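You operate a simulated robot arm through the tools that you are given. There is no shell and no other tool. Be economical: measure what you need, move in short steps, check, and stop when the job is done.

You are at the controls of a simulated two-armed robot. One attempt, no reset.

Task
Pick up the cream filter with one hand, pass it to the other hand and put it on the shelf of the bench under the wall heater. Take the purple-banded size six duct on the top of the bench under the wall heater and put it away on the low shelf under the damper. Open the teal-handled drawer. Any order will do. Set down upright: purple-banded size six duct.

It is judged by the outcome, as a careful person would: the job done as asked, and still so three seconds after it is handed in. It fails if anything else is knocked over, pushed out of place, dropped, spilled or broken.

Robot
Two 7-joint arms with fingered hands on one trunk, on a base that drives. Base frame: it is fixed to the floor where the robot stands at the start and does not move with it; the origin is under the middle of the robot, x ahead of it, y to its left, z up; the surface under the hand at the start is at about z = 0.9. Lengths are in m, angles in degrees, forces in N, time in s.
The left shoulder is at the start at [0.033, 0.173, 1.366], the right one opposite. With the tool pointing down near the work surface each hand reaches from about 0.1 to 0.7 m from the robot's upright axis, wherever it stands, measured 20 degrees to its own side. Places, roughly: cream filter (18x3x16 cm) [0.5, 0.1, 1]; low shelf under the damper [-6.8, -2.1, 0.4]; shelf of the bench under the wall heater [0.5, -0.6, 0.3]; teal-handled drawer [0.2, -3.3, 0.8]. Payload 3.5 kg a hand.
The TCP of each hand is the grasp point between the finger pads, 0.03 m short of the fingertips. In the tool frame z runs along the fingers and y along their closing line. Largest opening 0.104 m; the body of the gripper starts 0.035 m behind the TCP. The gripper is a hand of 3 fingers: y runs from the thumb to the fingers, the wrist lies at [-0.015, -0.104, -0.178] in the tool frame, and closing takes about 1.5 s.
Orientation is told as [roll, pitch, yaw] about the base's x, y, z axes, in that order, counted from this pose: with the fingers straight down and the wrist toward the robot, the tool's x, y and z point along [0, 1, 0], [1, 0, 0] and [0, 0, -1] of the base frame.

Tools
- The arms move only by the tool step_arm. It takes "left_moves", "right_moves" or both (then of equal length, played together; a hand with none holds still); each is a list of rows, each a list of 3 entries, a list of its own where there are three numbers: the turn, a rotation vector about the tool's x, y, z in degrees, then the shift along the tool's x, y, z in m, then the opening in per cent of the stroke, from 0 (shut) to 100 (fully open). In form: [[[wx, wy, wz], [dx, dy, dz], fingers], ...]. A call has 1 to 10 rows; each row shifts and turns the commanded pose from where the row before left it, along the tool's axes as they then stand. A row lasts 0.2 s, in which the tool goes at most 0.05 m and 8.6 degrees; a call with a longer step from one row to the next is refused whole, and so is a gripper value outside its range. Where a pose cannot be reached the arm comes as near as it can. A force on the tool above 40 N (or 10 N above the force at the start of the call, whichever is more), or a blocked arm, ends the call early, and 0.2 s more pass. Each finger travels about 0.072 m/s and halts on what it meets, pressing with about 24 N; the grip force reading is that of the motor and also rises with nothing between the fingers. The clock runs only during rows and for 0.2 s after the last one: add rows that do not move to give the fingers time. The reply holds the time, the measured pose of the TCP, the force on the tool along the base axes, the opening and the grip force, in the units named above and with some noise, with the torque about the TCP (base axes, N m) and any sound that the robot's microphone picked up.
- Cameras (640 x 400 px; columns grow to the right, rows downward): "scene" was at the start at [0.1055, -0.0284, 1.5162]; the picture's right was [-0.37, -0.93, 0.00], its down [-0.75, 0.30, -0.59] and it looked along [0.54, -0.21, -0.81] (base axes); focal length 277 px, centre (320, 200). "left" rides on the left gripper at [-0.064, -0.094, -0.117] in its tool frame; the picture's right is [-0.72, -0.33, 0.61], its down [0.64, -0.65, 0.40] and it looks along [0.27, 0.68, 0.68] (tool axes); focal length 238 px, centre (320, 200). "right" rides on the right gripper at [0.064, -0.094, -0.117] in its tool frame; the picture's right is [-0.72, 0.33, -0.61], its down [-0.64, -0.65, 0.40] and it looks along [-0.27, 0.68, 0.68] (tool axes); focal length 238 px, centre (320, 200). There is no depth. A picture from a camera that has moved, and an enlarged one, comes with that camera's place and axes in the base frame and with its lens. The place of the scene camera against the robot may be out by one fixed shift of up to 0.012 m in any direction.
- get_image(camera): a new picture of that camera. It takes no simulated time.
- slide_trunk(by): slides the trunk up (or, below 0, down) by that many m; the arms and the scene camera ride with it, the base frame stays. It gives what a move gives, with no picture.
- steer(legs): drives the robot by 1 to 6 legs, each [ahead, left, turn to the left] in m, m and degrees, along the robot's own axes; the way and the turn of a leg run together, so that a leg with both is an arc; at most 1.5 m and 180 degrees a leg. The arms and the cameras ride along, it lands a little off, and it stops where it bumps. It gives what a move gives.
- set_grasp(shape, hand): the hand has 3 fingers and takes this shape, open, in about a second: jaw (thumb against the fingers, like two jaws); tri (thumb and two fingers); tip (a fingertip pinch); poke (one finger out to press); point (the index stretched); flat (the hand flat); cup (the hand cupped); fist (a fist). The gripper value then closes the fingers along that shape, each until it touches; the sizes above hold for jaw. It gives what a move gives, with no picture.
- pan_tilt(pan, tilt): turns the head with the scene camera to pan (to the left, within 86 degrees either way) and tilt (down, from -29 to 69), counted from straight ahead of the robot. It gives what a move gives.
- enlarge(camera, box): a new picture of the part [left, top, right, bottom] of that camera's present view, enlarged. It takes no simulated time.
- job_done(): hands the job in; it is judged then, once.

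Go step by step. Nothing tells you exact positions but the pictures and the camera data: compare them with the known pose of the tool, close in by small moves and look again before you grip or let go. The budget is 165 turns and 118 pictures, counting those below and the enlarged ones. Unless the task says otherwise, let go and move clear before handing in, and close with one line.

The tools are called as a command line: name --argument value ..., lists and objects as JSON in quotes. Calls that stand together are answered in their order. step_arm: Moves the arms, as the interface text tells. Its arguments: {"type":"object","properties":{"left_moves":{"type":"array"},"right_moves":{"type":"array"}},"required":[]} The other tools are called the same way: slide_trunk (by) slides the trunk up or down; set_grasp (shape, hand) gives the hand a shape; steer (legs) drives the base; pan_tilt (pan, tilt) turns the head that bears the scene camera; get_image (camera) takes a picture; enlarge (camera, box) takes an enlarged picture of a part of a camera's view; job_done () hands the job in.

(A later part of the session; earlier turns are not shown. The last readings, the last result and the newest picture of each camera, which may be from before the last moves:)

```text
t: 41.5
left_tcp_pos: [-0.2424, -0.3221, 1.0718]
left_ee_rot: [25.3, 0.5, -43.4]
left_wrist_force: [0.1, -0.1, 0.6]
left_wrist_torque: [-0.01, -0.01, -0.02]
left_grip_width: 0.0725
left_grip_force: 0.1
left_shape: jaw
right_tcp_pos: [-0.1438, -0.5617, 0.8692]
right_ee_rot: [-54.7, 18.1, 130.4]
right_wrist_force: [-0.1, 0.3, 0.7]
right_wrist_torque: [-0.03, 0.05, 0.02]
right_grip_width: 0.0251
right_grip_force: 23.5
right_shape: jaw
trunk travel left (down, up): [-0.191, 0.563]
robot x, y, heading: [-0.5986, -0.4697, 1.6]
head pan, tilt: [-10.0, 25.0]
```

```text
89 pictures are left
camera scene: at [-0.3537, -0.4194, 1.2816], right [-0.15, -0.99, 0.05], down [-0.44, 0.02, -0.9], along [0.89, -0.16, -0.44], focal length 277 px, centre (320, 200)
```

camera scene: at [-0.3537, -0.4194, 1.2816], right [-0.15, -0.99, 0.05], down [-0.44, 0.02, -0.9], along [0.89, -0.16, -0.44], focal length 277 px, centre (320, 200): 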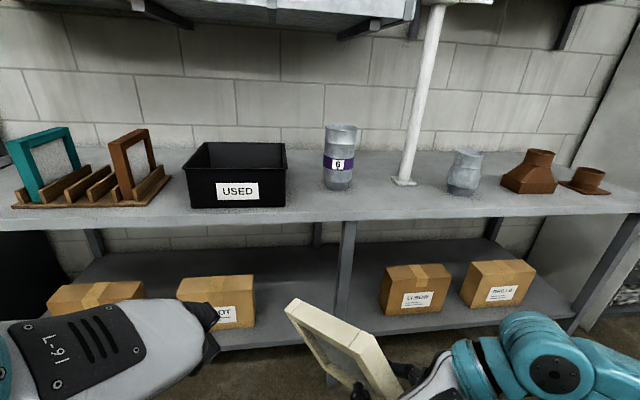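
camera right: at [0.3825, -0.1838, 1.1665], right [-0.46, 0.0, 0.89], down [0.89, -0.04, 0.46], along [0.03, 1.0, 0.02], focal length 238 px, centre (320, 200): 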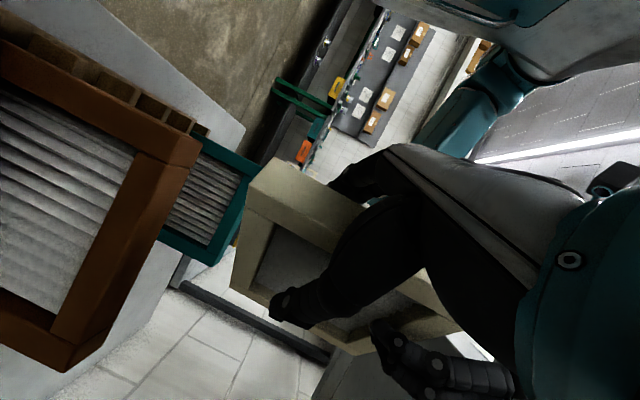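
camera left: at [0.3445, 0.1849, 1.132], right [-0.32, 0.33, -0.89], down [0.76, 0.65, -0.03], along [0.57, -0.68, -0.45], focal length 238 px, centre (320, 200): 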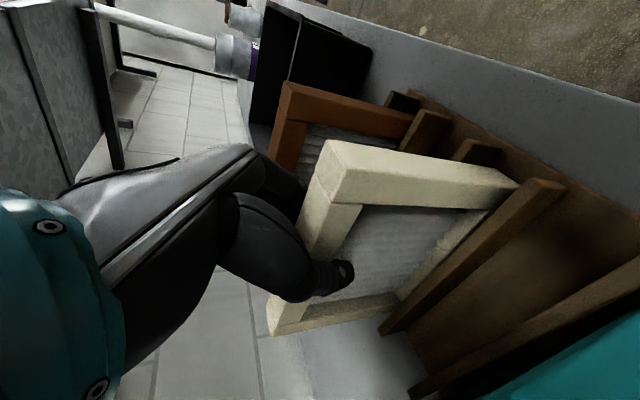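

Something on the right blocks the robot. I'll raise the trunk again and look there.

slide_trunk --by 0.27

pan_tilt --pan -86 --tilt 45

get_image --camera "scene"

```text
t: 44.2
left_tcp_pos: [-0.2676, -0.3822, 1.3535]
left_ee_rot: [28.3, 1.7, -44.1]
left_wrist_force: [-0.3, -0.7, -0.1]
left_wrist_torque: [-0.01, 0.0, 0.01]
left_grip_width: 0.0722
left_grip_force: 0.0
left_shape: jaw
right_tcp_pos: [-0.1676, -0.6137, 1.1366]
right_ee_rot: [-57.4, 16.6, 128.9]
right_wrist_force: [-0.6, -0.7, -0.2]
right_wrist_torque: [-0.05, 0.02, -0.02]
right_grip_width: 0.0247
right_grip_force: 23.9
right_shape: jaw
trunk travel left (down, up): [-0.461, 0.293]
robot x, y, heading: [-0.6059, -0.4743, 1.0]
head pan, tilt: [-10.0, 25.0]
```

```text
t: 45.7
left_tcp_pos: [-0.2677, -0.3825, 1.3535]
left_ee_rot: [28.3, 1.6, -44.1]
left_wrist_force: [-0.6, 0.0, 0.3]
left_wrist_torque: [-0.01, -0.01, 0.02]
left_grip_width: 0.0725
left_grip_force: 0.1
left_shape: jaw
right_tcp_pos: [-0.1676, -0.6134, 1.1379]
right_ee_rot: [-57.5, 16.6, 128.9]
right_wrist_force: [0.7, -0.6, 0.1]
right_wrist_torque: [-0.05, 0.04, 0.0]
right_grip_width: 0.0254
right_grip_force: 24.1
right_shape: jaw
trunk travel left (down, up): [-0.461, 0.293]
robot x, y, heading: [-0.6037, -0.474, 1.1]
head pan, tilt: [-85.9, 45.0]
```

```text
88 pictures are left
camera scene: at [-0.5598, -0.5572, 1.5287], right [-1.0, -0.09, 0.0], down [-0.06, 0.7, -0.71], along [0.06, -0.7, -0.71], focal length 277 px, centre (320, 200)
```

scene: 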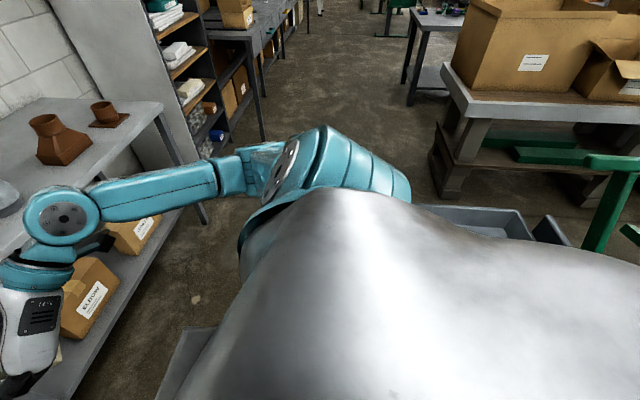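

A grey cart stands to my right. I'll move away from it and level the filter again with the fingers pointing forward.

steer --legs '[[0, 0.15, -1]]'

step_arm --right_moves '[[[4.6, -1.05, 5.23], [0, 0, 0], 0], [[4.6, -1.05, 5.23], [0, 0, 0], 0], [[4.6, -1.05, 5.23], [0, 0, 0], 0], [[4.6, -1.05, 5.23], [0, 0, 0], 0], [[4.6, -1.05, 5.23], [0, 0, 0], 0], [[4.6, -1.05, 5.23], [0, 0, 0], 0], [[0, 0, 0], [0, 0, 0], 0]]'

pan_tilt --pan -55 --tilt 55

get_image --camera "scene"

```text
t: 47.1
left_tcp_pos: [-0.2685, -0.2358, 1.3537]
left_ee_rot: [28.3, 1.6, -44.9]
left_wrist_force: [0.6, -0.1, 0.2]
left_wrist_torque: [0.0, -0.02, -0.03]
left_grip_width: 0.0727
left_grip_force: 0.0
left_shape: jaw
right_tcp_pos: [-0.1717, -0.467, 1.1392]
right_ee_rot: [-57.4, 16.6, 128.0]
right_wrist_force: [-0.2, 0.1, 0.5]
right_wrist_torque: [-0.03, 0.08, -0.03]
right_grip_width: 0.025
right_grip_force: 23.8
right_shape: jaw
trunk travel left (down, up): [-0.461, 0.293]
robot x, y, heading: [-0.6069, -0.3241, 0.1]
head pan, tilt: [-85.9, 45.0]
```

```text
t: 48.7
left_tcp_pos: [-0.2679, -0.237, 1.3541]
left_ee_rot: [28.3, 1.6, -44.8]
left_wrist_force: [0.6, 0.1, 0.5]
left_wrist_torque: [0.01, 0.06, 0.02]
left_grip_width: 0.0722
left_grip_force: 0.0
left_shape: jaw
right_tcp_pos: [-0.1718, -0.4683, 1.137]
right_ee_rot: [-69.9, -0.1, 89.1]
right_wrist_force: [0.3, -0.2, -1.0]
right_wrist_torque: [0.02, 0.07, -0.02]
right_grip_width: 0.0249
right_grip_force: 24.5
right_shape: jaw
trunk travel left (down, up): [-0.461, 0.293]
robot x, y, heading: [-0.6075, -0.32, 0.0]
head pan, tilt: [-85.9, 45.0]
```

```text
t: 49.7
left_tcp_pos: [-0.2689, -0.2371, 1.3535]
left_ee_rot: [28.2, 1.7, -44.9]
left_wrist_force: [0.0, -0.3, -0.1]
left_wrist_torque: [0.04, 0.0, -0.01]
left_grip_width: 0.0724
left_grip_force: 0.1
left_shape: jaw
right_tcp_pos: [-0.1711, -0.4686, 1.1372]
right_ee_rot: [-69.9, 0.0, 89.1]
right_wrist_force: [0.2, -0.4, -0.7]
right_wrist_torque: [-0.01, 0.08, -0.01]
right_grip_width: 0.0251
right_grip_force: 24.3
right_shape: jaw
trunk travel left (down, up): [-0.461, 0.293]
robot x, y, heading: [-0.6062, -0.3202, -0.0]
head pan, tilt: [-55.0, 55.0]
```

```text
87 pictures are left
camera scene: at [-0.5269, -0.3844, 1.5153], right [-0.82, -0.57, 0.0], down [-0.47, 0.67, -0.57], along [0.33, -0.47, -0.82], focal length 277 px, centre (320, 200)
```

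scene: 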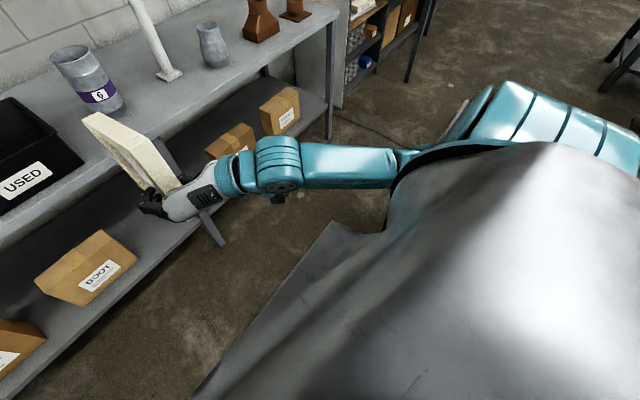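

step_arm --right_moves '[[[0, 0, 0], [-0.0137, 0, 0.0376], 0], [[0, 0, 0], [-0.0137, 0, 0.0376], 0], [[0, 0, 0], [-0.0137, 0, 0.0376], 0], [[0, 0, 0], [-0.0137, 0, 0.0376], 0], [[0, 0, 0], [-0.0137, 0, 0.0376], 0], [[0, 0, 0], [0, 0, 0], 0]]'

slide_trunk --by -0.22

get_image --camera "scene"

```text
t: 51.1
left_tcp_pos: [-0.2702, -0.2366, 1.3554]
left_ee_rot: [28.3, 1.6, -44.9]
left_wrist_force: [-0.2, -0.2, -0.4]
left_wrist_torque: [-0.01, -0.04, 0.02]
left_grip_width: 0.0724
left_grip_force: 0.0
left_shape: jaw
right_tcp_pos: [0.0297, -0.4723, 1.141]
right_ee_rot: [-70.0, 0.1, 89.2]
right_wrist_force: [0.2, -0.1, -0.7]
right_wrist_torque: [0.0, 0.06, 0.01]
right_grip_width: 0.0249
right_grip_force: 23.9
right_shape: jaw
trunk travel left (down, up): [-0.461, 0.293]
robot x, y, heading: [-0.6069, -0.3233, 0.1]
head pan, tilt: [-55.0, 55.0]
```

```text
t: 53.4
left_tcp_pos: [-0.2687, -0.2369, 1.1341]
left_ee_rot: [28.3, 1.6, -45.0]
left_wrist_force: [1.0, 0.1, 0.1]
left_wrist_torque: [0.0, 0.0, 0.01]
left_grip_width: 0.0723
left_grip_force: 0.0
left_shape: jaw
right_tcp_pos: [0.0283, -0.471, 0.9186]
right_ee_rot: [-70.1, 0.1, 89.2]
right_wrist_force: [0.0, -1.3, 0.1]
right_wrist_torque: [0.03, 0.08, -0.02]
right_grip_width: 0.0251
right_grip_force: 24.1
right_shape: jaw
trunk travel left (down, up): [-0.241, 0.513]
robot x, y, heading: [-0.6049, -0.3251, 0.2]
head pan, tilt: [-55.0, 55.0]
```

```text
86 pictures are left
camera scene: at [-0.46, -0.3842, 1.2925], right [-0.82, -0.57, 0.0], down [-0.47, 0.67, -0.57], along [0.33, -0.47, -0.82], focal length 277 px, centre (320, 200)
```

scene: 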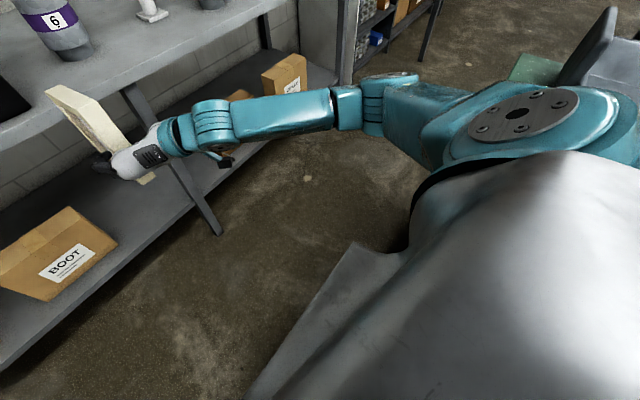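

slide_trunk --by -0.24

pan_tilt --pan -20 --tilt 40

get_image --camera "scene"

```text
t: 55.9
left_tcp_pos: [-0.198, -0.2371, 0.8352]
left_ee_rot: [18.5, 11.4, -45.9]
left_wrist_force: [-0.1, 0.2, 0.7]
left_wrist_torque: [-0.01, -0.03, 0.01]
left_grip_width: 0.0727
left_grip_force: 0.1
left_shape: jaw
right_tcp_pos: [0.0278, -0.4705, 0.6802]
right_ee_rot: [-70.0, 0.0, 89.2]
right_wrist_force: [-0.2, 0.6, 0.7]
right_wrist_torque: [0.0, 0.1, -0.05]
right_grip_width: 0.0248
right_grip_force: 24.1
right_shape: jaw
trunk travel left (down, up): [-0.001, 0.753]
robot x, y, heading: [-0.6053, -0.3231, 0.3]
head pan, tilt: [-55.0, 55.0]
```

```text
t: 56.9
left_tcp_pos: [-0.1964, -0.2372, 0.8353]
left_ee_rot: [18.3, 11.5, -46.1]
left_wrist_force: [0.1, 0.5, -0.4]
left_wrist_torque: [-0.01, 0.02, -0.01]
left_grip_width: 0.0727
left_grip_force: 0.0
left_shape: jaw
right_tcp_pos: [0.0275, -0.4712, 0.6787]
right_ee_rot: [-69.9, 0.0, 89.1]
right_wrist_force: [0.0, 0.6, 0.0]
right_wrist_torque: [0.0, 0.04, 0.01]
right_grip_width: 0.025
right_grip_force: 24.2
right_shape: jaw
trunk travel left (down, up): [-0.001, 0.753]
robot x, y, heading: [-0.6074, -0.321, 0.3]
head pan, tilt: [-20.0, 40.0]
```

```text
85 pictures are left
camera scene: at [-0.2862, -0.3541, 1.0593], right [-0.34, -0.94, 0.0], down [-0.6, 0.22, -0.77], along [0.72, -0.26, -0.64], focal length 277 px, centre (320, 200)
```

scene: 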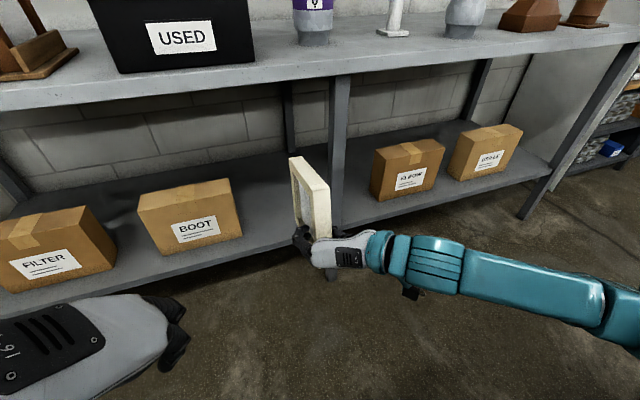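

step_arm --right_moves '[[[0, 0, 0], [0.0376, 0, 0.0137], 0], [[0, 0, 0], [0.0376, 0, 0.0137], 0], [[0, 0, 0], [0.0376, 0, 0.0137], 0], [[0, 0, 0], [0.0376, 0, 0.0137], 0], [[0, 0, 0], [0.0376, 0, 0.0137], 0], [[0, 0, 0], [0, 0, 0], 0]]'

steer --legs '[[0.28, 0, 0]]'

get_image --camera "scene"

get_image --camera "right"

```text
t: 58.3
left_tcp_pos: [-0.1979, -0.2372, 0.8359]
left_ee_rot: [18.2, 11.6, -46.1]
left_wrist_force: [0.0, -0.4, -0.2]
left_wrist_torque: [0.0, 0.0, -0.01]
left_grip_width: 0.0725
left_grip_force: 0.0
left_shape: jaw
right_tcp_pos: [0.0245, -0.4681, 0.4784]
right_ee_rot: [-69.9, 0.1, 89.1]
right_wrist_force: [-0.2, 0.2, 0.3]
right_wrist_torque: [0.0, 0.07, -0.02]
right_grip_width: 0.0249
right_grip_force: 23.9
right_shape: jaw
trunk travel left (down, up): [-0.001, 0.753]
robot x, y, heading: [-0.6021, -0.3263, 0.1]
head pan, tilt: [-20.0, 40.0]
```

```text
t: 60.3
left_tcp_pos: [0.0837, -0.234, 0.8349]
left_ee_rot: [18.3, 11.5, -45.8]
left_wrist_force: [0.5, 0.2, -0.3]
left_wrist_torque: [0.02, -0.01, -0.03]
left_grip_width: 0.0724
left_grip_force: 0.0
left_shape: jaw
right_tcp_pos: [0.3079, -0.4653, 0.4789]
right_ee_rot: [-69.8, 0.0, 89.1]
right_wrist_force: [-0.2, 0.5, 0.1]
right_wrist_torque: [-0.02, 0.04, 0.02]
right_grip_width: 0.0252
right_grip_force: 23.8
right_shape: jaw
trunk travel left (down, up): [-0.001, 0.753]
robot x, y, heading: [-0.3275, -0.3202, 0.1]
head pan, tilt: [-20.0, 40.0]
```

```text
84 pictures are left
camera scene: at [-0.0044, -0.3527, 1.0593], right [-0.34, -0.94, 0.0], down [-0.6, 0.22, -0.77], along [0.72, -0.26, -0.64], focal length 277 px, centre (320, 200)
```

scene: 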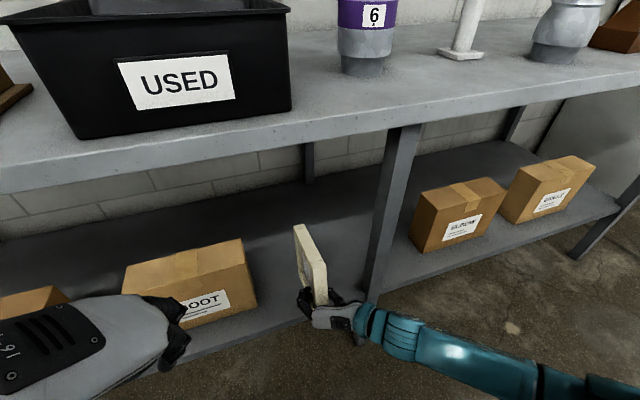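

```text
83 pictures are left
camera right: at [0.1751, -0.5576, 0.4598], right [-0.32, 0.33, 0.89], down [0.59, -0.66, 0.46], along [0.74, 0.67, 0.02], focal length 238 px, centre (320, 200)
```

right: 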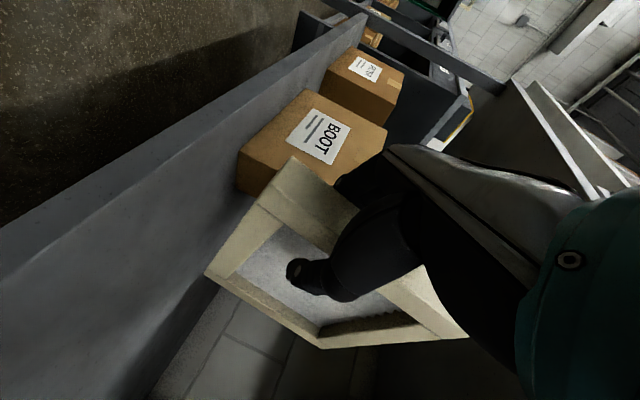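

step_arm --right_moves '[[[0, 0, 0], [-0.0137, 0.008, 0.0376], 0], [[0, 0, 0], [-0.0137, 0.008, 0.0376], 0], [[0, 0, 0], [-0.0137, 0.008, 0.0376], 0], [[0, 0, 0], [0.0188, 0, 0.0068], 0], [[0, 0, 0], [0.0188, 0, 0.0068], 0], [[0, 0, 0], [0.0188, 0, 0.0068], 0], [[0, 0, 0], [0, 0, 0], 0]]'

get_image --camera "scene"

get_image --camera "right"

```text
t: 61.9
left_tcp_pos: [0.0842, -0.2355, 0.8366]
left_ee_rot: [18.5, 11.5, -45.8]
left_wrist_force: [-0.4, -0.1, -0.9]
left_wrist_torque: [-0.04, -0.01, -0.02]
left_grip_width: 0.0726
left_grip_force: 0.0
left_shape: jaw
right_tcp_pos: [0.4289, -0.4443, 0.4165]
right_ee_rot: [-70.0, 0.0, 89.2]
right_wrist_force: [-0.1, -0.2, 0.0]
right_wrist_torque: [0.0, 0.0, 0.0]
right_grip_width: 0.025
right_grip_force: 23.7
right_shape: jaw
trunk travel left (down, up): [-0.001, 0.753]
robot x, y, heading: [-0.3264, -0.3226, 0.4]
head pan, tilt: [-20.0, 40.0]
```

```text
82 pictures are left
camera scene: at [-0.0045, -0.3527, 1.0594], right [-0.34, -0.94, 0.0], down [-0.6, 0.22, -0.77], along [0.72, -0.26, -0.64], focal length 277 px, centre (320, 200)
```

scene: 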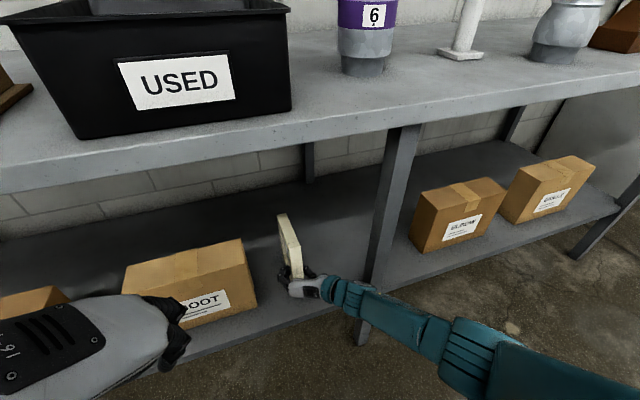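

```text
81 pictures are left
camera right: at [0.2959, -0.5361, 0.3981], right [-0.33, 0.33, 0.89], down [0.59, -0.66, 0.46], along [0.74, 0.67, 0.02], focal length 238 px, centre (320, 200)
```

right: 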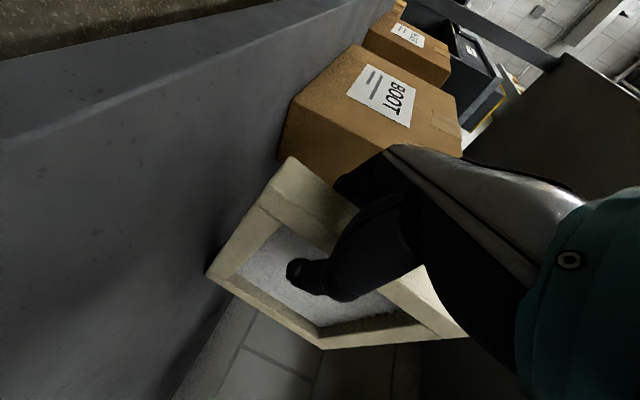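

step_arm --right_moves '[[[0, 0, 0], [-0.0103, 0, 0.0282], 0], [[0, 0, 0], [0.0094, 0, 0.0034], 0], [[0, 0, 0], [0.0094, 0, 0.0034], 0], [[0, 0, 0], [0.0075, 0, 0.0027], 0], [[0, 0, 0], [0, 0, 0], 0]]'

get_image --camera "right"

```text
t: 63.1
left_tcp_pos: [0.0841, -0.2361, 0.8361]
left_ee_rot: [18.4, 11.5, -45.9]
left_wrist_force: [0.5, -0.8, 0.2]
left_wrist_torque: [-0.05, 0.0, -0.02]
left_grip_width: 0.0724
left_grip_force: 0.1
left_shape: jaw
right_tcp_pos: [0.4464, -0.4431, 0.4175]
right_ee_rot: [-69.9, 0.0, 89.2]
right_wrist_force: [0.0, -0.1, 0.1]
right_wrist_torque: [0.0, 0.01, -0.01]
right_grip_width: 0.0251
right_grip_force: 23.7
right_shape: jaw
right hand out of reach, approached as far as the arm can: row 1, 2, 3, 4
trunk travel left (down, up): [-0.001, 0.753]
robot x, y, heading: [-0.3242, -0.3223, -0.0]
head pan, tilt: [-20.0, 40.0]
```

```text
80 pictures are left
camera right: at [0.3145, -0.5347, 0.3989], right [-0.32, 0.33, 0.89], down [0.59, -0.66, 0.46], along [0.74, 0.67, 0.02], focal length 238 px, centre (320, 200)
```

right: 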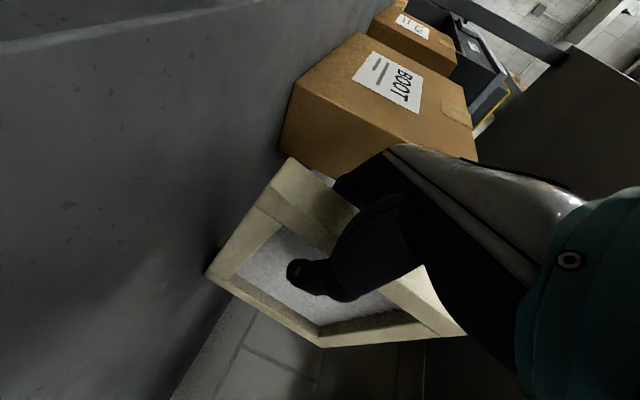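

step_arm --right_moves '[[[0, 0, 0], [0.0103, 0, -0.0282], 0], [[0, 0, 0], [0.0103, 0, -0.0282], 0], [[0, 0, 0], [0, 0, 0], 0]]'

steer --legs '[[0.08, 0, 0]]'

step_arm --right_moves '[[[0, 0, 0], [0.0094, 0, 0.0034], 0], [[0, 0, 0], [0.0094, 0, 0.0034], 0], [[0, 0, 0], [0, 0, 0], 0]]'

get_image --camera "right"

```text
t: 63.9
left_tcp_pos: [0.0842, -0.2362, 0.8364]
left_ee_rot: [18.4, 11.5, -45.9]
left_wrist_force: [-0.5, 0.5, -0.2]
left_wrist_torque: [-0.01, -0.03, 0.04]
left_grip_width: 0.0726
left_grip_force: 0.1
left_shape: jaw
right_tcp_pos: [0.4146, -0.4413, 0.3881]
right_ee_rot: [-70.0, 0.1, 89.3]
right_wrist_force: [0.0, 0.0, 0.7]
right_wrist_torque: [0.0, -0.22, 0.02]
right_grip_width: 0.0254
right_grip_force: 23.7
right_shape: jaw
right hand out of reach, approached as far as the arm can: row 1, 2
trunk travel left (down, up): [-0.001, 0.753]
robot x, y, heading: [-0.324, -0.3202, 0.3]
head pan, tilt: [-20.0, 40.0]
```

```text
t: 65.0
left_tcp_pos: [0.1667, -0.2364, 0.836]
left_ee_rot: [18.4, 11.5, -46.1]
left_wrist_force: [-0.3, -0.3, 0.3]
left_wrist_torque: [0.02, 0.02, -0.01]
left_grip_width: 0.0725
left_grip_force: 0.2
left_shape: jaw
right_tcp_pos: [0.4959, -0.4416, 0.389]
right_ee_rot: [-69.8, 0.0, 89.1]
right_wrist_force: [0.1, 0.6, 0.7]
right_wrist_torque: [0.03, -0.17, 0.02]
right_grip_width: 0.0256
right_grip_force: 24.0
right_shape: jaw
trunk travel left (down, up): [-0.001, 0.753]
robot x, y, heading: [-0.2397, -0.3219, 0.2]
head pan, tilt: [-20.0, 40.0]
```

```text
t: 65.8
left_tcp_pos: [0.1651, -0.2346, 0.8362]
left_ee_rot: [18.5, 11.5, -46.0]
left_wrist_force: [-0.2, -0.2, -0.5]
left_wrist_torque: [-0.01, 0.01, 0.01]
left_grip_width: 0.0726
left_grip_force: 0.1
left_shape: jaw
right_tcp_pos: [0.4952, -0.442, 0.3887]
right_ee_rot: [-70.0, 0.0, 89.1]
right_wrist_force: [0.0, -0.8, 0.6]
right_wrist_torque: [-0.01, -0.19, 0.0]
right_grip_width: 0.0255
right_grip_force: 24.0
right_shape: jaw
right hand out of reach, approached as far as the arm can: row 1, 2
trunk travel left (down, up): [-0.001, 0.753]
robot x, y, heading: [-0.243, -0.3248, -0.1]
head pan, tilt: [-20.0, 40.0]
```

```text
79 pictures are left
camera right: at [0.3626, -0.5345, 0.3696], right [-0.32, 0.33, 0.89], down [0.59, -0.66, 0.46], along [0.74, 0.67, 0.02], focal length 238 px, centre (320, 200)
```

right: 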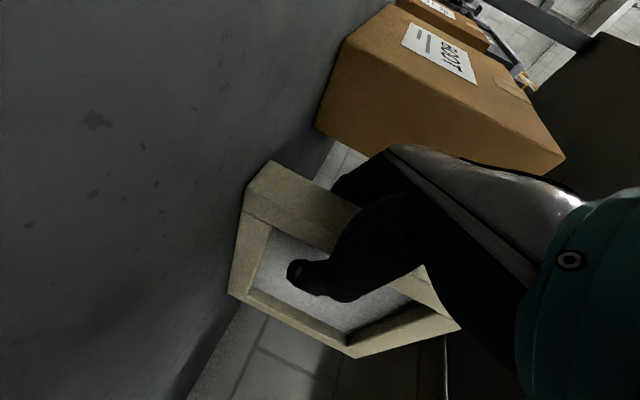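

enlarge --camera "scene" --box '[160, 120, 480, 400]'

```text
1.43 times, centred on (320, 260) of scene
camera zoom: at [0.077, -0.3532, 1.0594], right [-0.34, -0.94, 0.0], down [-0.6, 0.22, -0.77], along [0.72, -0.26, -0.64], focal length 396 px, centre (320, 114)
```

zoom: 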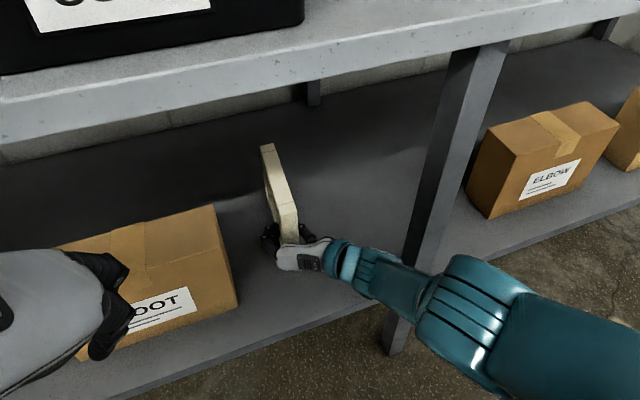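

step_arm --right_moves '[[[0, 0, 0], [0, 0, 0], 28], [[0, 0, 0], [0, 0, 0], 32], [[0, 0, 0], [0, 0, 0], 38], [[0, 0, 0], [0, 0, 0], 50], [[0, 0, 0], [0, 0, 0], 60], [[0, 0, 0], [0, 0, 0], 60]]'

get_image --camera "right"

enlarge --camera "scene" --box '[240, 180, 400, 320]'

```text
t: 67.2
left_tcp_pos: [0.1661, -0.2375, 0.8353]
left_ee_rot: [18.4, 11.5, -46.1]
left_wrist_force: [-0.1, 0.6, -0.2]
left_wrist_torque: [0.04, -0.03, 0.0]
left_grip_width: 0.0725
left_grip_force: 0.0
left_shape: jaw
right_tcp_pos: [0.4955, -0.4423, 0.3879]
right_ee_rot: [-70.0, 0.0, 89.1]
right_wrist_force: [0.0, 0.2, -0.3]
right_wrist_torque: [0.02, -0.02, 0.0]
right_grip_width: 0.062
right_grip_force: 0.1
right_shape: jaw
trunk travel left (down, up): [-0.001, 0.753]
robot x, y, heading: [-0.2443, -0.322, 0.1]
head pan, tilt: [-20.0, 40.0]
```

```text
77 pictures are left
camera right: at [0.3626, -0.5346, 0.3695], right [-0.32, 0.33, 0.89], down [0.59, -0.66, 0.46], along [0.74, 0.67, 0.02], focal length 238 px, centre (320, 200)
```

right: 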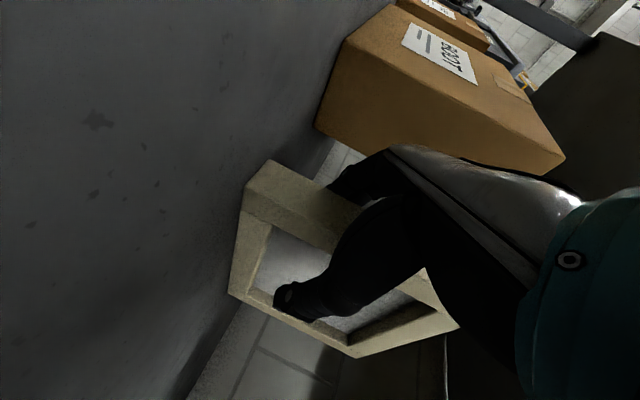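

```text
2.86 times, centred on (320, 250) of scene
camera zoom: at [0.0771, -0.3532, 1.0594], right [-0.34, -0.94, 0.0], down [-0.6, 0.22, -0.77], along [0.72, -0.26, -0.64], focal length 791 px, centre (320, 57)
```

zoom: 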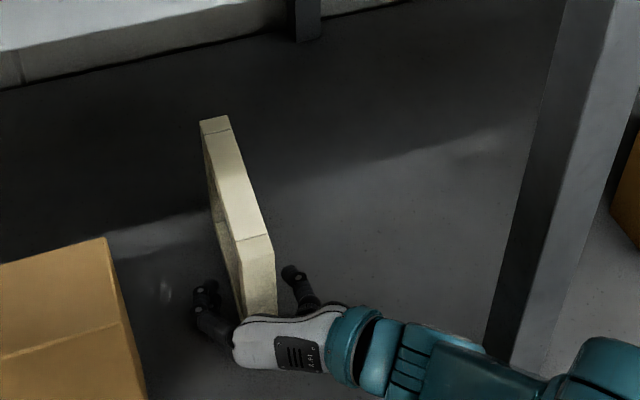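

Filter stands by itself on the shelf. Backing straight out.

steer --legs '[[-0.3, 0, 0]]'

get_image --camera "scene"

```text
t: 69.2
left_tcp_pos: [-0.1235, -0.2378, 0.836]
left_ee_rot: [18.4, 11.5, -46.4]
left_wrist_force: [0.0, 0.1, 0.0]
left_wrist_torque: [-0.03, -0.01, -0.04]
left_grip_width: 0.0724
left_grip_force: 0.0
left_shape: jaw
right_tcp_pos: [0.2045, -0.4457, 0.3888]
right_ee_rot: [-69.9, 0.0, 88.8]
right_wrist_force: [0.4, 0.6, 0.2]
right_wrist_torque: [0.02, 0.01, -0.02]
right_grip_width: 0.0618
right_grip_force: 0.0
right_shape: jaw
trunk travel left (down, up): [-0.001, 0.753]
robot x, y, heading: [-0.529, -0.3232, -0.0]
head pan, tilt: [-20.0, 40.0]
```

```text
75 pictures are left
camera scene: at [-0.2133, -0.3543, 1.0594], right [-0.35, -0.94, 0.0], down [-0.6, 0.22, -0.77], along [0.72, -0.26, -0.64], focal length 277 px, centre (320, 200)
```

scene: 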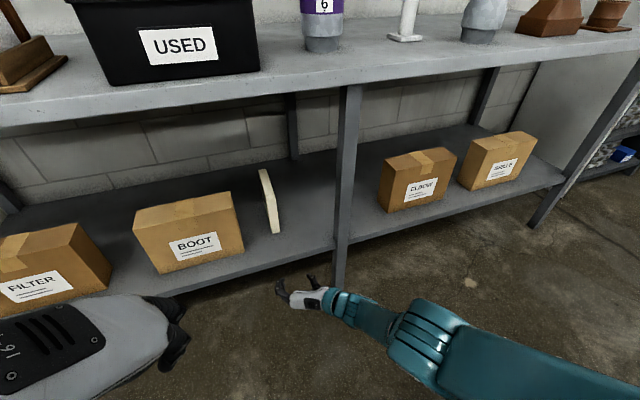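

slide_trunk --by 0.46

step_arm --right_moves '[[[0, 0, 0], [-0.0376, 0, -0.0137], 80], [[0, 0, 0], [-0.0376, 0, -0.0137], 100], [[0, 0, 0], [-0.0376, 0, -0.0137], 100], [[0, 0, 0], [-0.0376, 0, -0.0137], 100], [[0, 0, 0], [0, 0, 0], 100]]'

pan_tilt --pan -20 --tilt 30

get_image --camera "scene"

```text
refused: 0.46 is not a number from -0.4 to 0.4
```

```text
t: 70.3
left_tcp_pos: [-0.1239, -0.238, 0.8359]
left_ee_rot: [18.4, 11.5, -46.3]
left_wrist_force: [-0.4, 0.6, 0.3]
left_wrist_torque: [-0.01, 0.02, -0.01]
left_grip_width: 0.0725
left_grip_force: 0.1
left_shape: jaw
right_tcp_pos: [0.2863, -0.4443, 0.4788]
right_ee_rot: [-69.9, 0.0, 88.8]
right_wrist_force: [0.5, 0.1, 0.6]
right_wrist_torque: [0.01, 0.0, -0.01]
right_grip_width: 0.1036
right_grip_force: 0.0
right_shape: jaw
right hand out of reach, approached as far as the arm can: row 1, 2, 3, 4
trunk travel left (down, up): [-0.001, 0.753]
robot x, y, heading: [-0.5338, -0.327, -0.2]
head pan, tilt: [-20.0, 40.0]
```

```text
t: 71.1
left_tcp_pos: [-0.1245, -0.2378, 0.8359]
left_ee_rot: [18.4, 11.5, -46.3]
left_wrist_force: [-0.8, 0.2, 0.2]
left_wrist_torque: [-0.02, -0.01, -0.01]
left_grip_width: 0.0725
left_grip_force: 0.1
left_shape: jaw
right_tcp_pos: [0.2868, -0.444, 0.4784]
right_ee_rot: [-69.9, 0.0, 88.8]
right_wrist_force: [0.4, 0.0, 0.3]
right_wrist_torque: [0.0, 0.0, 0.02]
right_grip_width: 0.1035
right_grip_force: 0.0
right_shape: jaw
trunk travel left (down, up): [-0.001, 0.753]
robot x, y, heading: [-0.5357, -0.3215, -0.0]
head pan, tilt: [-20.0, 30.0]
```

```text
74 pictures are left
camera scene: at [-0.2081, -0.3561, 1.0747], right [-0.35, -0.94, 0.0], down [-0.47, 0.17, -0.87], along [0.81, -0.3, -0.5], focal length 277 px, centre (320, 200)
```

scene: 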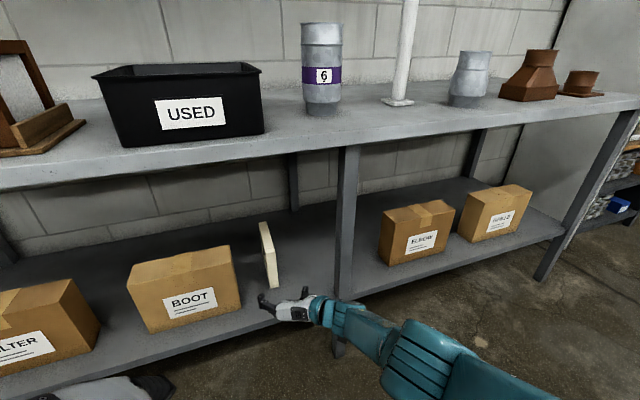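

enlarge --camera "scene" --box '[270, 0, 370, 130]'

steer --legs '[[-0.25, 0, 0]]'

slide_trunk --by 0.4

```text
3.08 times, centred on (320, 65) of scene
camera zoom: at [-0.2081, -0.3561, 1.0747], right [-0.35, -0.94, 0.0], down [-0.47, 0.17, -0.87], along [0.81, -0.3, -0.5], focal length 852 px, centre (320, 615)
```

zoom: 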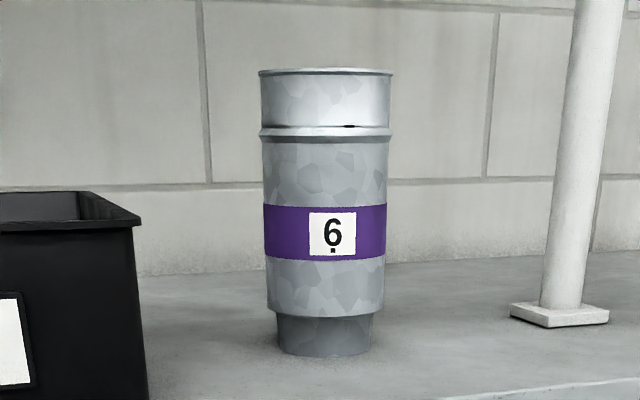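

```text
t: 72.9
left_tcp_pos: [-0.3779, -0.2384, 0.8352]
left_ee_rot: [18.3, 11.6, -46.6]
left_wrist_force: [-0.3, -0.4, 0.5]
left_wrist_torque: [-0.01, -0.02, 0.03]
left_grip_width: 0.0724
left_grip_force: 0.1
left_shape: jaw
right_tcp_pos: [0.0328, -0.4492, 0.4798]
right_ee_rot: [-70.0, 0.1, 88.4]
right_wrist_force: [-0.4, -0.5, 0.0]
right_wrist_torque: [-0.01, 0.02, -0.01]
right_grip_width: 0.1038
right_grip_force: 0.0
right_shape: jaw
trunk travel left (down, up): [-0.001, 0.753]
robot x, y, heading: [-0.7851, -0.3203, -0.5]
head pan, tilt: [-20.0, 30.0]
```

```text
t: 76.7
left_tcp_pos: [-0.3761, -0.239, 1.2353]
left_ee_rot: [18.4, 11.4, -46.7]
left_wrist_force: [0.3, -0.3, -0.5]
left_wrist_torque: [0.01, 0.01, -0.03]
left_grip_width: 0.0725
left_grip_force: 0.0
left_shape: jaw
right_tcp_pos: [0.0034, -0.4482, 1.1859]
right_ee_rot: [-94.5, -0.4, 88.5]
right_wrist_force: [0.4, -0.3, -0.1]
right_wrist_torque: [0.04, 0.01, 0.01]
right_grip_width: 0.1037
right_grip_force: 0.1
right_shape: jaw
trunk travel left (down, up): [-0.401, 0.353]
robot x, y, heading: [-0.7844, -0.3215, -0.7]
head pan, tilt: [-20.0, 30.0]
```

get_image --camera "scene"

get_image --camera "right"

```text
72 pictures are left
camera scene: at [-0.6524, -0.3547, 1.4908], right [-0.35, -0.94, 0.0], down [-0.47, 0.18, -0.87], along [0.81, -0.3, -0.5], focal length 277 px, centre (320, 200)
```

scene: 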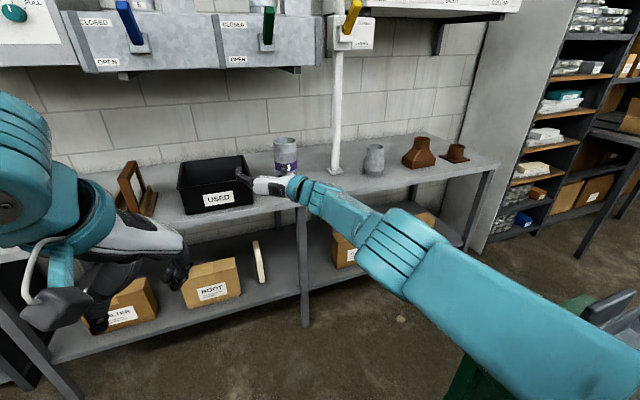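

```text
71 pictures are left
camera right: at [-0.1096, -0.5391, 1.1144], right [-0.66, 0.34, 0.67], down [0.34, -0.67, 0.67], along [0.67, 0.66, 0.32], focal length 238 px, centre (320, 200)
```

right: 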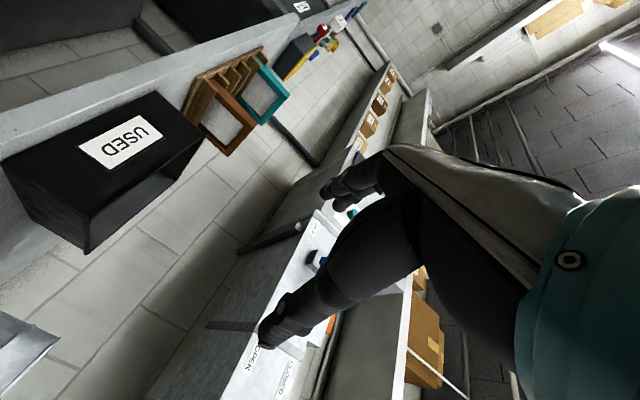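

enlarge --camera "scene" --box '[250, 120, 340, 190]'

```text
5.71 times, centred on (295, 155) of scene
camera zoom: at [-0.6524, -0.3547, 1.4908], right [-0.35, -0.94, 0.0], down [-0.47, 0.18, -0.87], along [0.81, -0.3, -0.5], focal length 1582 px, centre (463, 457)
```

zoom: 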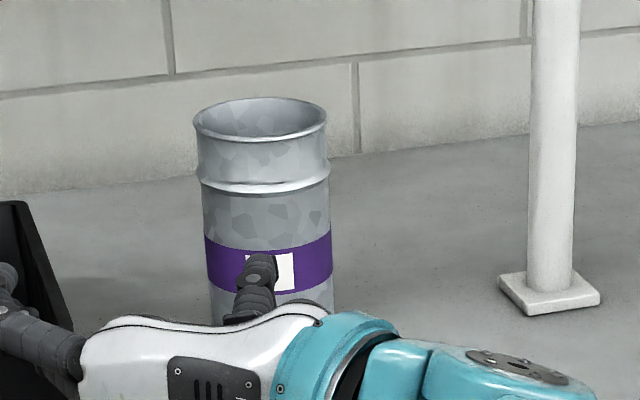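

The duct's axis is near [0.511, -0.625], about 0.10 m across and 0.2 m tall, so it only just fits the hand. I'll check whether the cup shape opens wider.

set_grasp --hand "right" --shape "cup"

get_image --camera "right"

enlarge --camera "scene" --box '[220, 140, 340, 230]'

```text
t: 77.6
left_tcp_pos: [-0.3776, -0.2387, 1.2358]
left_ee_rot: [18.4, 11.5, -46.7]
left_wrist_force: [-0.1, -0.3, -0.4]
left_wrist_torque: [0.01, -0.02, 0.0]
left_grip_width: 0.0725
left_grip_force: 0.0
left_shape: jaw
right_tcp_pos: [0.0052, -0.4484, 1.1862]
right_ee_rot: [-94.4, -0.5, 88.6]
right_wrist_force: [-0.4, 0.3, 0.2]
right_wrist_torque: [0.02, 0.01, 0.02]
right_grip_width: 0.0599
right_grip_force: 0.2
right_shape: cup
trunk travel left (down, up): [-0.401, 0.353]
robot x, y, heading: [-0.7868, -0.3181, -0.5]
head pan, tilt: [-20.0, 30.0]
```

```text
69 pictures are left
camera right: at [-0.1097, -0.5391, 1.1146], right [-0.66, 0.34, 0.67], down [0.34, -0.67, 0.67], along [0.67, 0.66, 0.32], focal length 238 px, centre (320, 200)
```

right: 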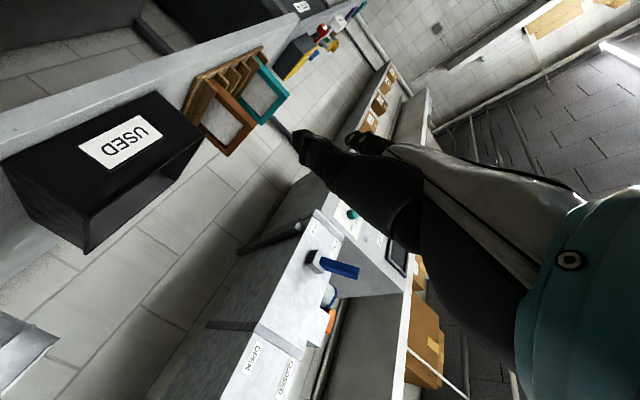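

```text
4.44 times, centred on (280, 185) of scene
camera zoom: at [-0.6525, -0.3546, 1.4909], right [-0.35, -0.94, 0.0], down [-0.47, 0.18, -0.87], along [0.81, -0.3, -0.5], focal length 1230 px, centre (498, 267)
```

zoom: 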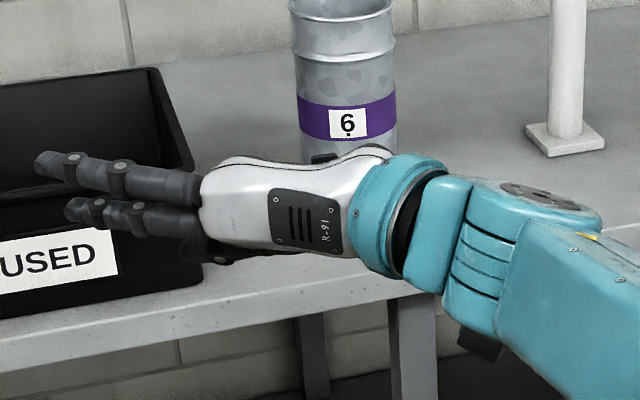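

set_grasp --hand "right" --shape "jaw"

step_arm --right_moves '[[[0, 6.5, 0], [0, 0, 0], 100], [[0, 6.5, 0], [0, 0, 0], 100], [[0, 6.5, 0], [0, 0, 0], 100], [[0, 0, 0], [0.034, 0, -0.032], 100], [[0, 0, 0], [0.034, 0, -0.032], 100], [[0, 0, 0], [0.034, 0, -0.032], 100], [[0, 0, 0], [0.034, 0, -0.032], 100], [[0, 0, 0], [0.034, 0, -0.032], 100], [[0, 0, 0], [0.034, 0, -0.032], 100], [[0, 0, 0], [0, 0, 0], 100]]'

steer --legs '[[0.45, -0.08, 0.5]]'

pan_tilt --pan -40 --tilt 40

get_image --camera "scene"

```text
t: 78.5
left_tcp_pos: [-0.3782, -0.2392, 1.2354]
left_ee_rot: [18.4, 11.4, -46.7]
left_wrist_force: [0.3, 0.2, -0.5]
left_wrist_torque: [-0.04, 0.02, 0.02]
left_grip_width: 0.0725
left_grip_force: 0.0
left_shape: jaw
right_tcp_pos: [0.0037, -0.4478, 1.1864]
right_ee_rot: [-94.4, -0.5, 88.5]
right_wrist_force: [-0.5, 1.0, 0.0]
right_wrist_torque: [0.02, 0.01, -0.01]
right_grip_width: 0.1039
right_grip_force: 0.0
right_shape: jaw
trunk travel left (down, up): [-0.401, 0.353]
robot x, y, heading: [-0.7894, -0.3227, -0.5]
head pan, tilt: [-20.0, 30.0]
```

```text
t: 80.7
left_tcp_pos: [-0.3777, -0.2391, 1.2355]
left_ee_rot: [18.3, 11.6, -46.7]
left_wrist_force: [0.3, -0.4, 0.0]
left_wrist_torque: [0.0, 0.02, 0.02]
left_grip_width: 0.0724
left_grip_force: 0.0
left_shape: jaw
right_tcp_pos: [-0.0573, -0.4316, 0.9875]
right_ee_rot: [-74.9, -0.3, 88.7]
right_wrist_force: [0.0, 0.0, 0.3]
right_wrist_torque: [0.03, 0.01, 0.0]
right_grip_width: 0.1038
right_grip_force: 0.0
right_shape: jaw
right hand out of reach, approached as far as the arm can: row 4, 5, 6, 7, 8, 9
trunk travel left (down, up): [-0.401, 0.353]
robot x, y, heading: [-0.79, -0.3219, -0.5]
head pan, tilt: [-20.0, 30.0]
```

```text
t: 83.1
left_tcp_pos: [0.0024, -0.3108, 1.2358]
left_ee_rot: [18.6, 11.4, -46.4]
left_wrist_force: [0.6, 0.0, 0.1]
left_wrist_torque: [0.03, 0.01, -0.02]
left_grip_width: 0.0725
left_grip_force: 0.1
left_shape: jaw
right_tcp_pos: [0.3201, -0.4977, 0.9862]
right_ee_rot: [-74.8, -0.3, 90.1]
right_wrist_force: [-16.6, -2.1, 1.7]
right_wrist_torque: [0.17, -0.15, 0.95]
right_grip_width: 0.1035
right_grip_force: 0.1
right_shape: jaw
trunk travel left (down, up): [-0.401, 0.353]
robot x, y, heading: [-0.4052, -0.3944, -0.3]
head pan, tilt: [-20.0, 30.0]
stopped in leg 1: the force on the tool passed its limit at 64 N (the readings are from after the stop); the commanded pose is now the measured one
```

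```text
t: 83.9
left_tcp_pos: [0.0011, -0.3102, 1.2365]
left_ee_rot: [18.5, 11.4, -46.4]
left_wrist_force: [0.0, 0.2, 0.1]
left_wrist_torque: [-0.02, 0.02, -0.01]
left_grip_width: 0.0725
left_grip_force: 0.0
left_shape: jaw
right_tcp_pos: [0.3188, -0.4971, 0.9864]
right_ee_rot: [-74.9, -0.4, 89.9]
right_wrist_force: [-19.7, -2.2, 1.9]
right_wrist_torque: [0.15, -0.16, 1.31]
right_grip_width: 0.1033
right_grip_force: 0.1
right_shape: jaw
trunk travel left (down, up): [-0.401, 0.353]
robot x, y, heading: [-0.4091, -0.3937, -0.5]
head pan, tilt: [-40.0, 40.0]
```

```text
67 pictures are left
camera scene: at [-0.2936, -0.4503, 1.4758], right [-0.65, -0.76, 0.0], down [-0.49, 0.42, -0.77], along [0.59, -0.5, -0.64], focal length 277 px, centre (320, 200)
```

scene: 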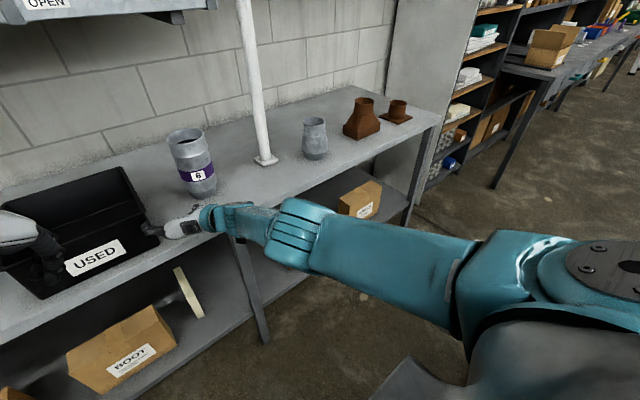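

My hand touched the black bin because the retraction came up short. Backing off to check whether it moved.

steer --legs '[[-0.2, 0, 0]]'

pan_tilt --pan -10 --tilt 40

get_image --camera "scene"

```text
t: 85.6
left_tcp_pos: [-0.2057, -0.3084, 1.2367]
left_ee_rot: [18.4, 11.6, -46.6]
left_wrist_force: [0.1, 0.8, 0.7]
left_wrist_torque: [0.02, 0.03, -0.03]
left_grip_width: 0.0724
left_grip_force: 0.1
left_shape: jaw
right_tcp_pos: [0.1125, -0.4965, 0.9848]
right_ee_rot: [-74.9, -0.4, 89.8]
right_wrist_force: [-0.4, -0.7, 0.0]
right_wrist_torque: [0.01, 0.0, 0.0]
right_grip_width: 0.104
right_grip_force: 0.1
right_shape: jaw
trunk travel left (down, up): [-0.401, 0.353]
robot x, y, heading: [-0.6128, -0.391, -0.3]
head pan, tilt: [-40.0, 40.0]
```

```text
t: 86.5
left_tcp_pos: [-0.2041, -0.3095, 1.235]
left_ee_rot: [18.5, 11.6, -46.6]
left_wrist_force: [-0.1, -0.8, 0.4]
left_wrist_torque: [-0.03, 0.01, 0.0]
left_grip_width: 0.0726
left_grip_force: 0.0
left_shape: jaw
right_tcp_pos: [0.1136, -0.4965, 0.9842]
right_ee_rot: [-74.8, -0.5, 89.8]
right_wrist_force: [-0.1, 1.4, 0.3]
right_wrist_torque: [0.03, 0.03, 0.01]
right_grip_width: 0.1038
right_grip_force: 0.1
right_shape: jaw
trunk travel left (down, up): [-0.401, 0.353]
robot x, y, heading: [-0.6148, -0.3909, -0.4]
head pan, tilt: [-10.0, 40.0]
```

```text
66 pictures are left
camera scene: at [-0.4803, -0.4089, 1.4756], right [-0.18, -0.98, 0.0], down [-0.63, 0.12, -0.77], along [0.75, -0.14, -0.64], focal length 277 px, centre (320, 200)
```

scene: 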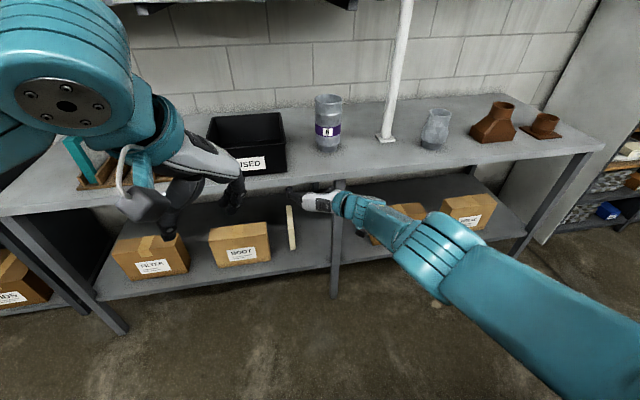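

step_arm --left_moves '[[[0, 0, 0], [0, -0.045, 0], 70], [[0, 0, 0], [0, -0.045, 0], 70], [[0, 0, 0], [0, -0.045, 0], 70], [[0, 0, 0], [0, -0.045, 0], 70], [[0, 0, 0], [0, 0, 0], 70]]'

enlarge --camera "scene" --box '[190, 80, 370, 200]'

```text
t: 87.7
left_tcp_pos: [-0.3212, -0.1788, 1.2751]
left_ee_rot: [18.4, 11.7, -46.6]
left_wrist_force: [-0.2, 0.1, 0.2]
left_wrist_torque: [0.05, 0.02, -0.02]
left_grip_width: 0.0727
left_grip_force: 0.0
left_shape: jaw
left hand out of reach, approached as far as the arm can: row 4
right_tcp_pos: [0.1152, -0.4977, 0.9841]
right_ee_rot: [-74.6, -0.3, 89.8]
right_wrist_force: [0.1, -0.1, 0.3]
right_wrist_torque: [0.0, 0.0, 0.02]
right_grip_width: 0.1041
right_grip_force: 0.0
right_shape: jaw
trunk travel left (down, up): [-0.401, 0.353]
robot x, y, heading: [-0.6135, -0.3895, -0.5]
head pan, tilt: [-10.0, 40.0]
```

```text
3.33 times, centred on (280, 140) of scene
camera zoom: at [-0.4794, -0.4095, 1.4754], right [-0.18, -0.98, 0.0], down [-0.63, 0.12, -0.77], along [0.75, -0.14, -0.64], focal length 923 px, centre (453, 400)
```

zoom: 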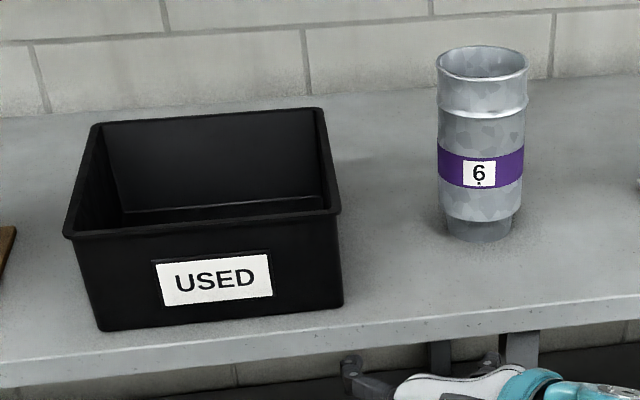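

The bin has not noticeably moved. I'll now set the right hand in line with the duct, clear of the bin, and then approach.

step_arm --right_moves '[[[0, 0, 0], [0.0108, -0.026, -0.0282], 100], [[0, 0, 0], [0.0108, -0.026, -0.0282], 100], [[0, 0, 0], [0.0108, -0.026, -0.0282], 100], [[0, 0, 0], [0.0108, -0.026, -0.0282], 100], [[0, 0, 0], [0.0108, -0.026, -0.0282], 100], [[0, 0, 0], [0, 0, 0], 100]]'

```text
t: 89.1
left_tcp_pos: [-0.3212, -0.1793, 1.2758]
left_ee_rot: [18.2, 11.6, -46.6]
left_wrist_force: [-1.0, 0.4, -0.2]
left_wrist_torque: [-0.03, 0.01, 0.02]
left_grip_width: 0.0724
left_grip_force: 0.1
left_shape: jaw
right_tcp_pos: [0.0564, -0.6372, 0.909]
right_ee_rot: [-74.7, -0.4, 89.8]
right_wrist_force: [0.1, 0.3, 0.8]
right_wrist_torque: [0.04, -0.01, -0.02]
right_grip_width: 0.104
right_grip_force: 0.0
right_shape: jaw
right hand out of reach, approached as far as the arm can: row 1, 2, 3, 4, 5
trunk travel left (down, up): [-0.401, 0.353]
robot x, y, heading: [-0.612, -0.3946, -0.5]
head pan, tilt: [-10.0, 40.0]
```

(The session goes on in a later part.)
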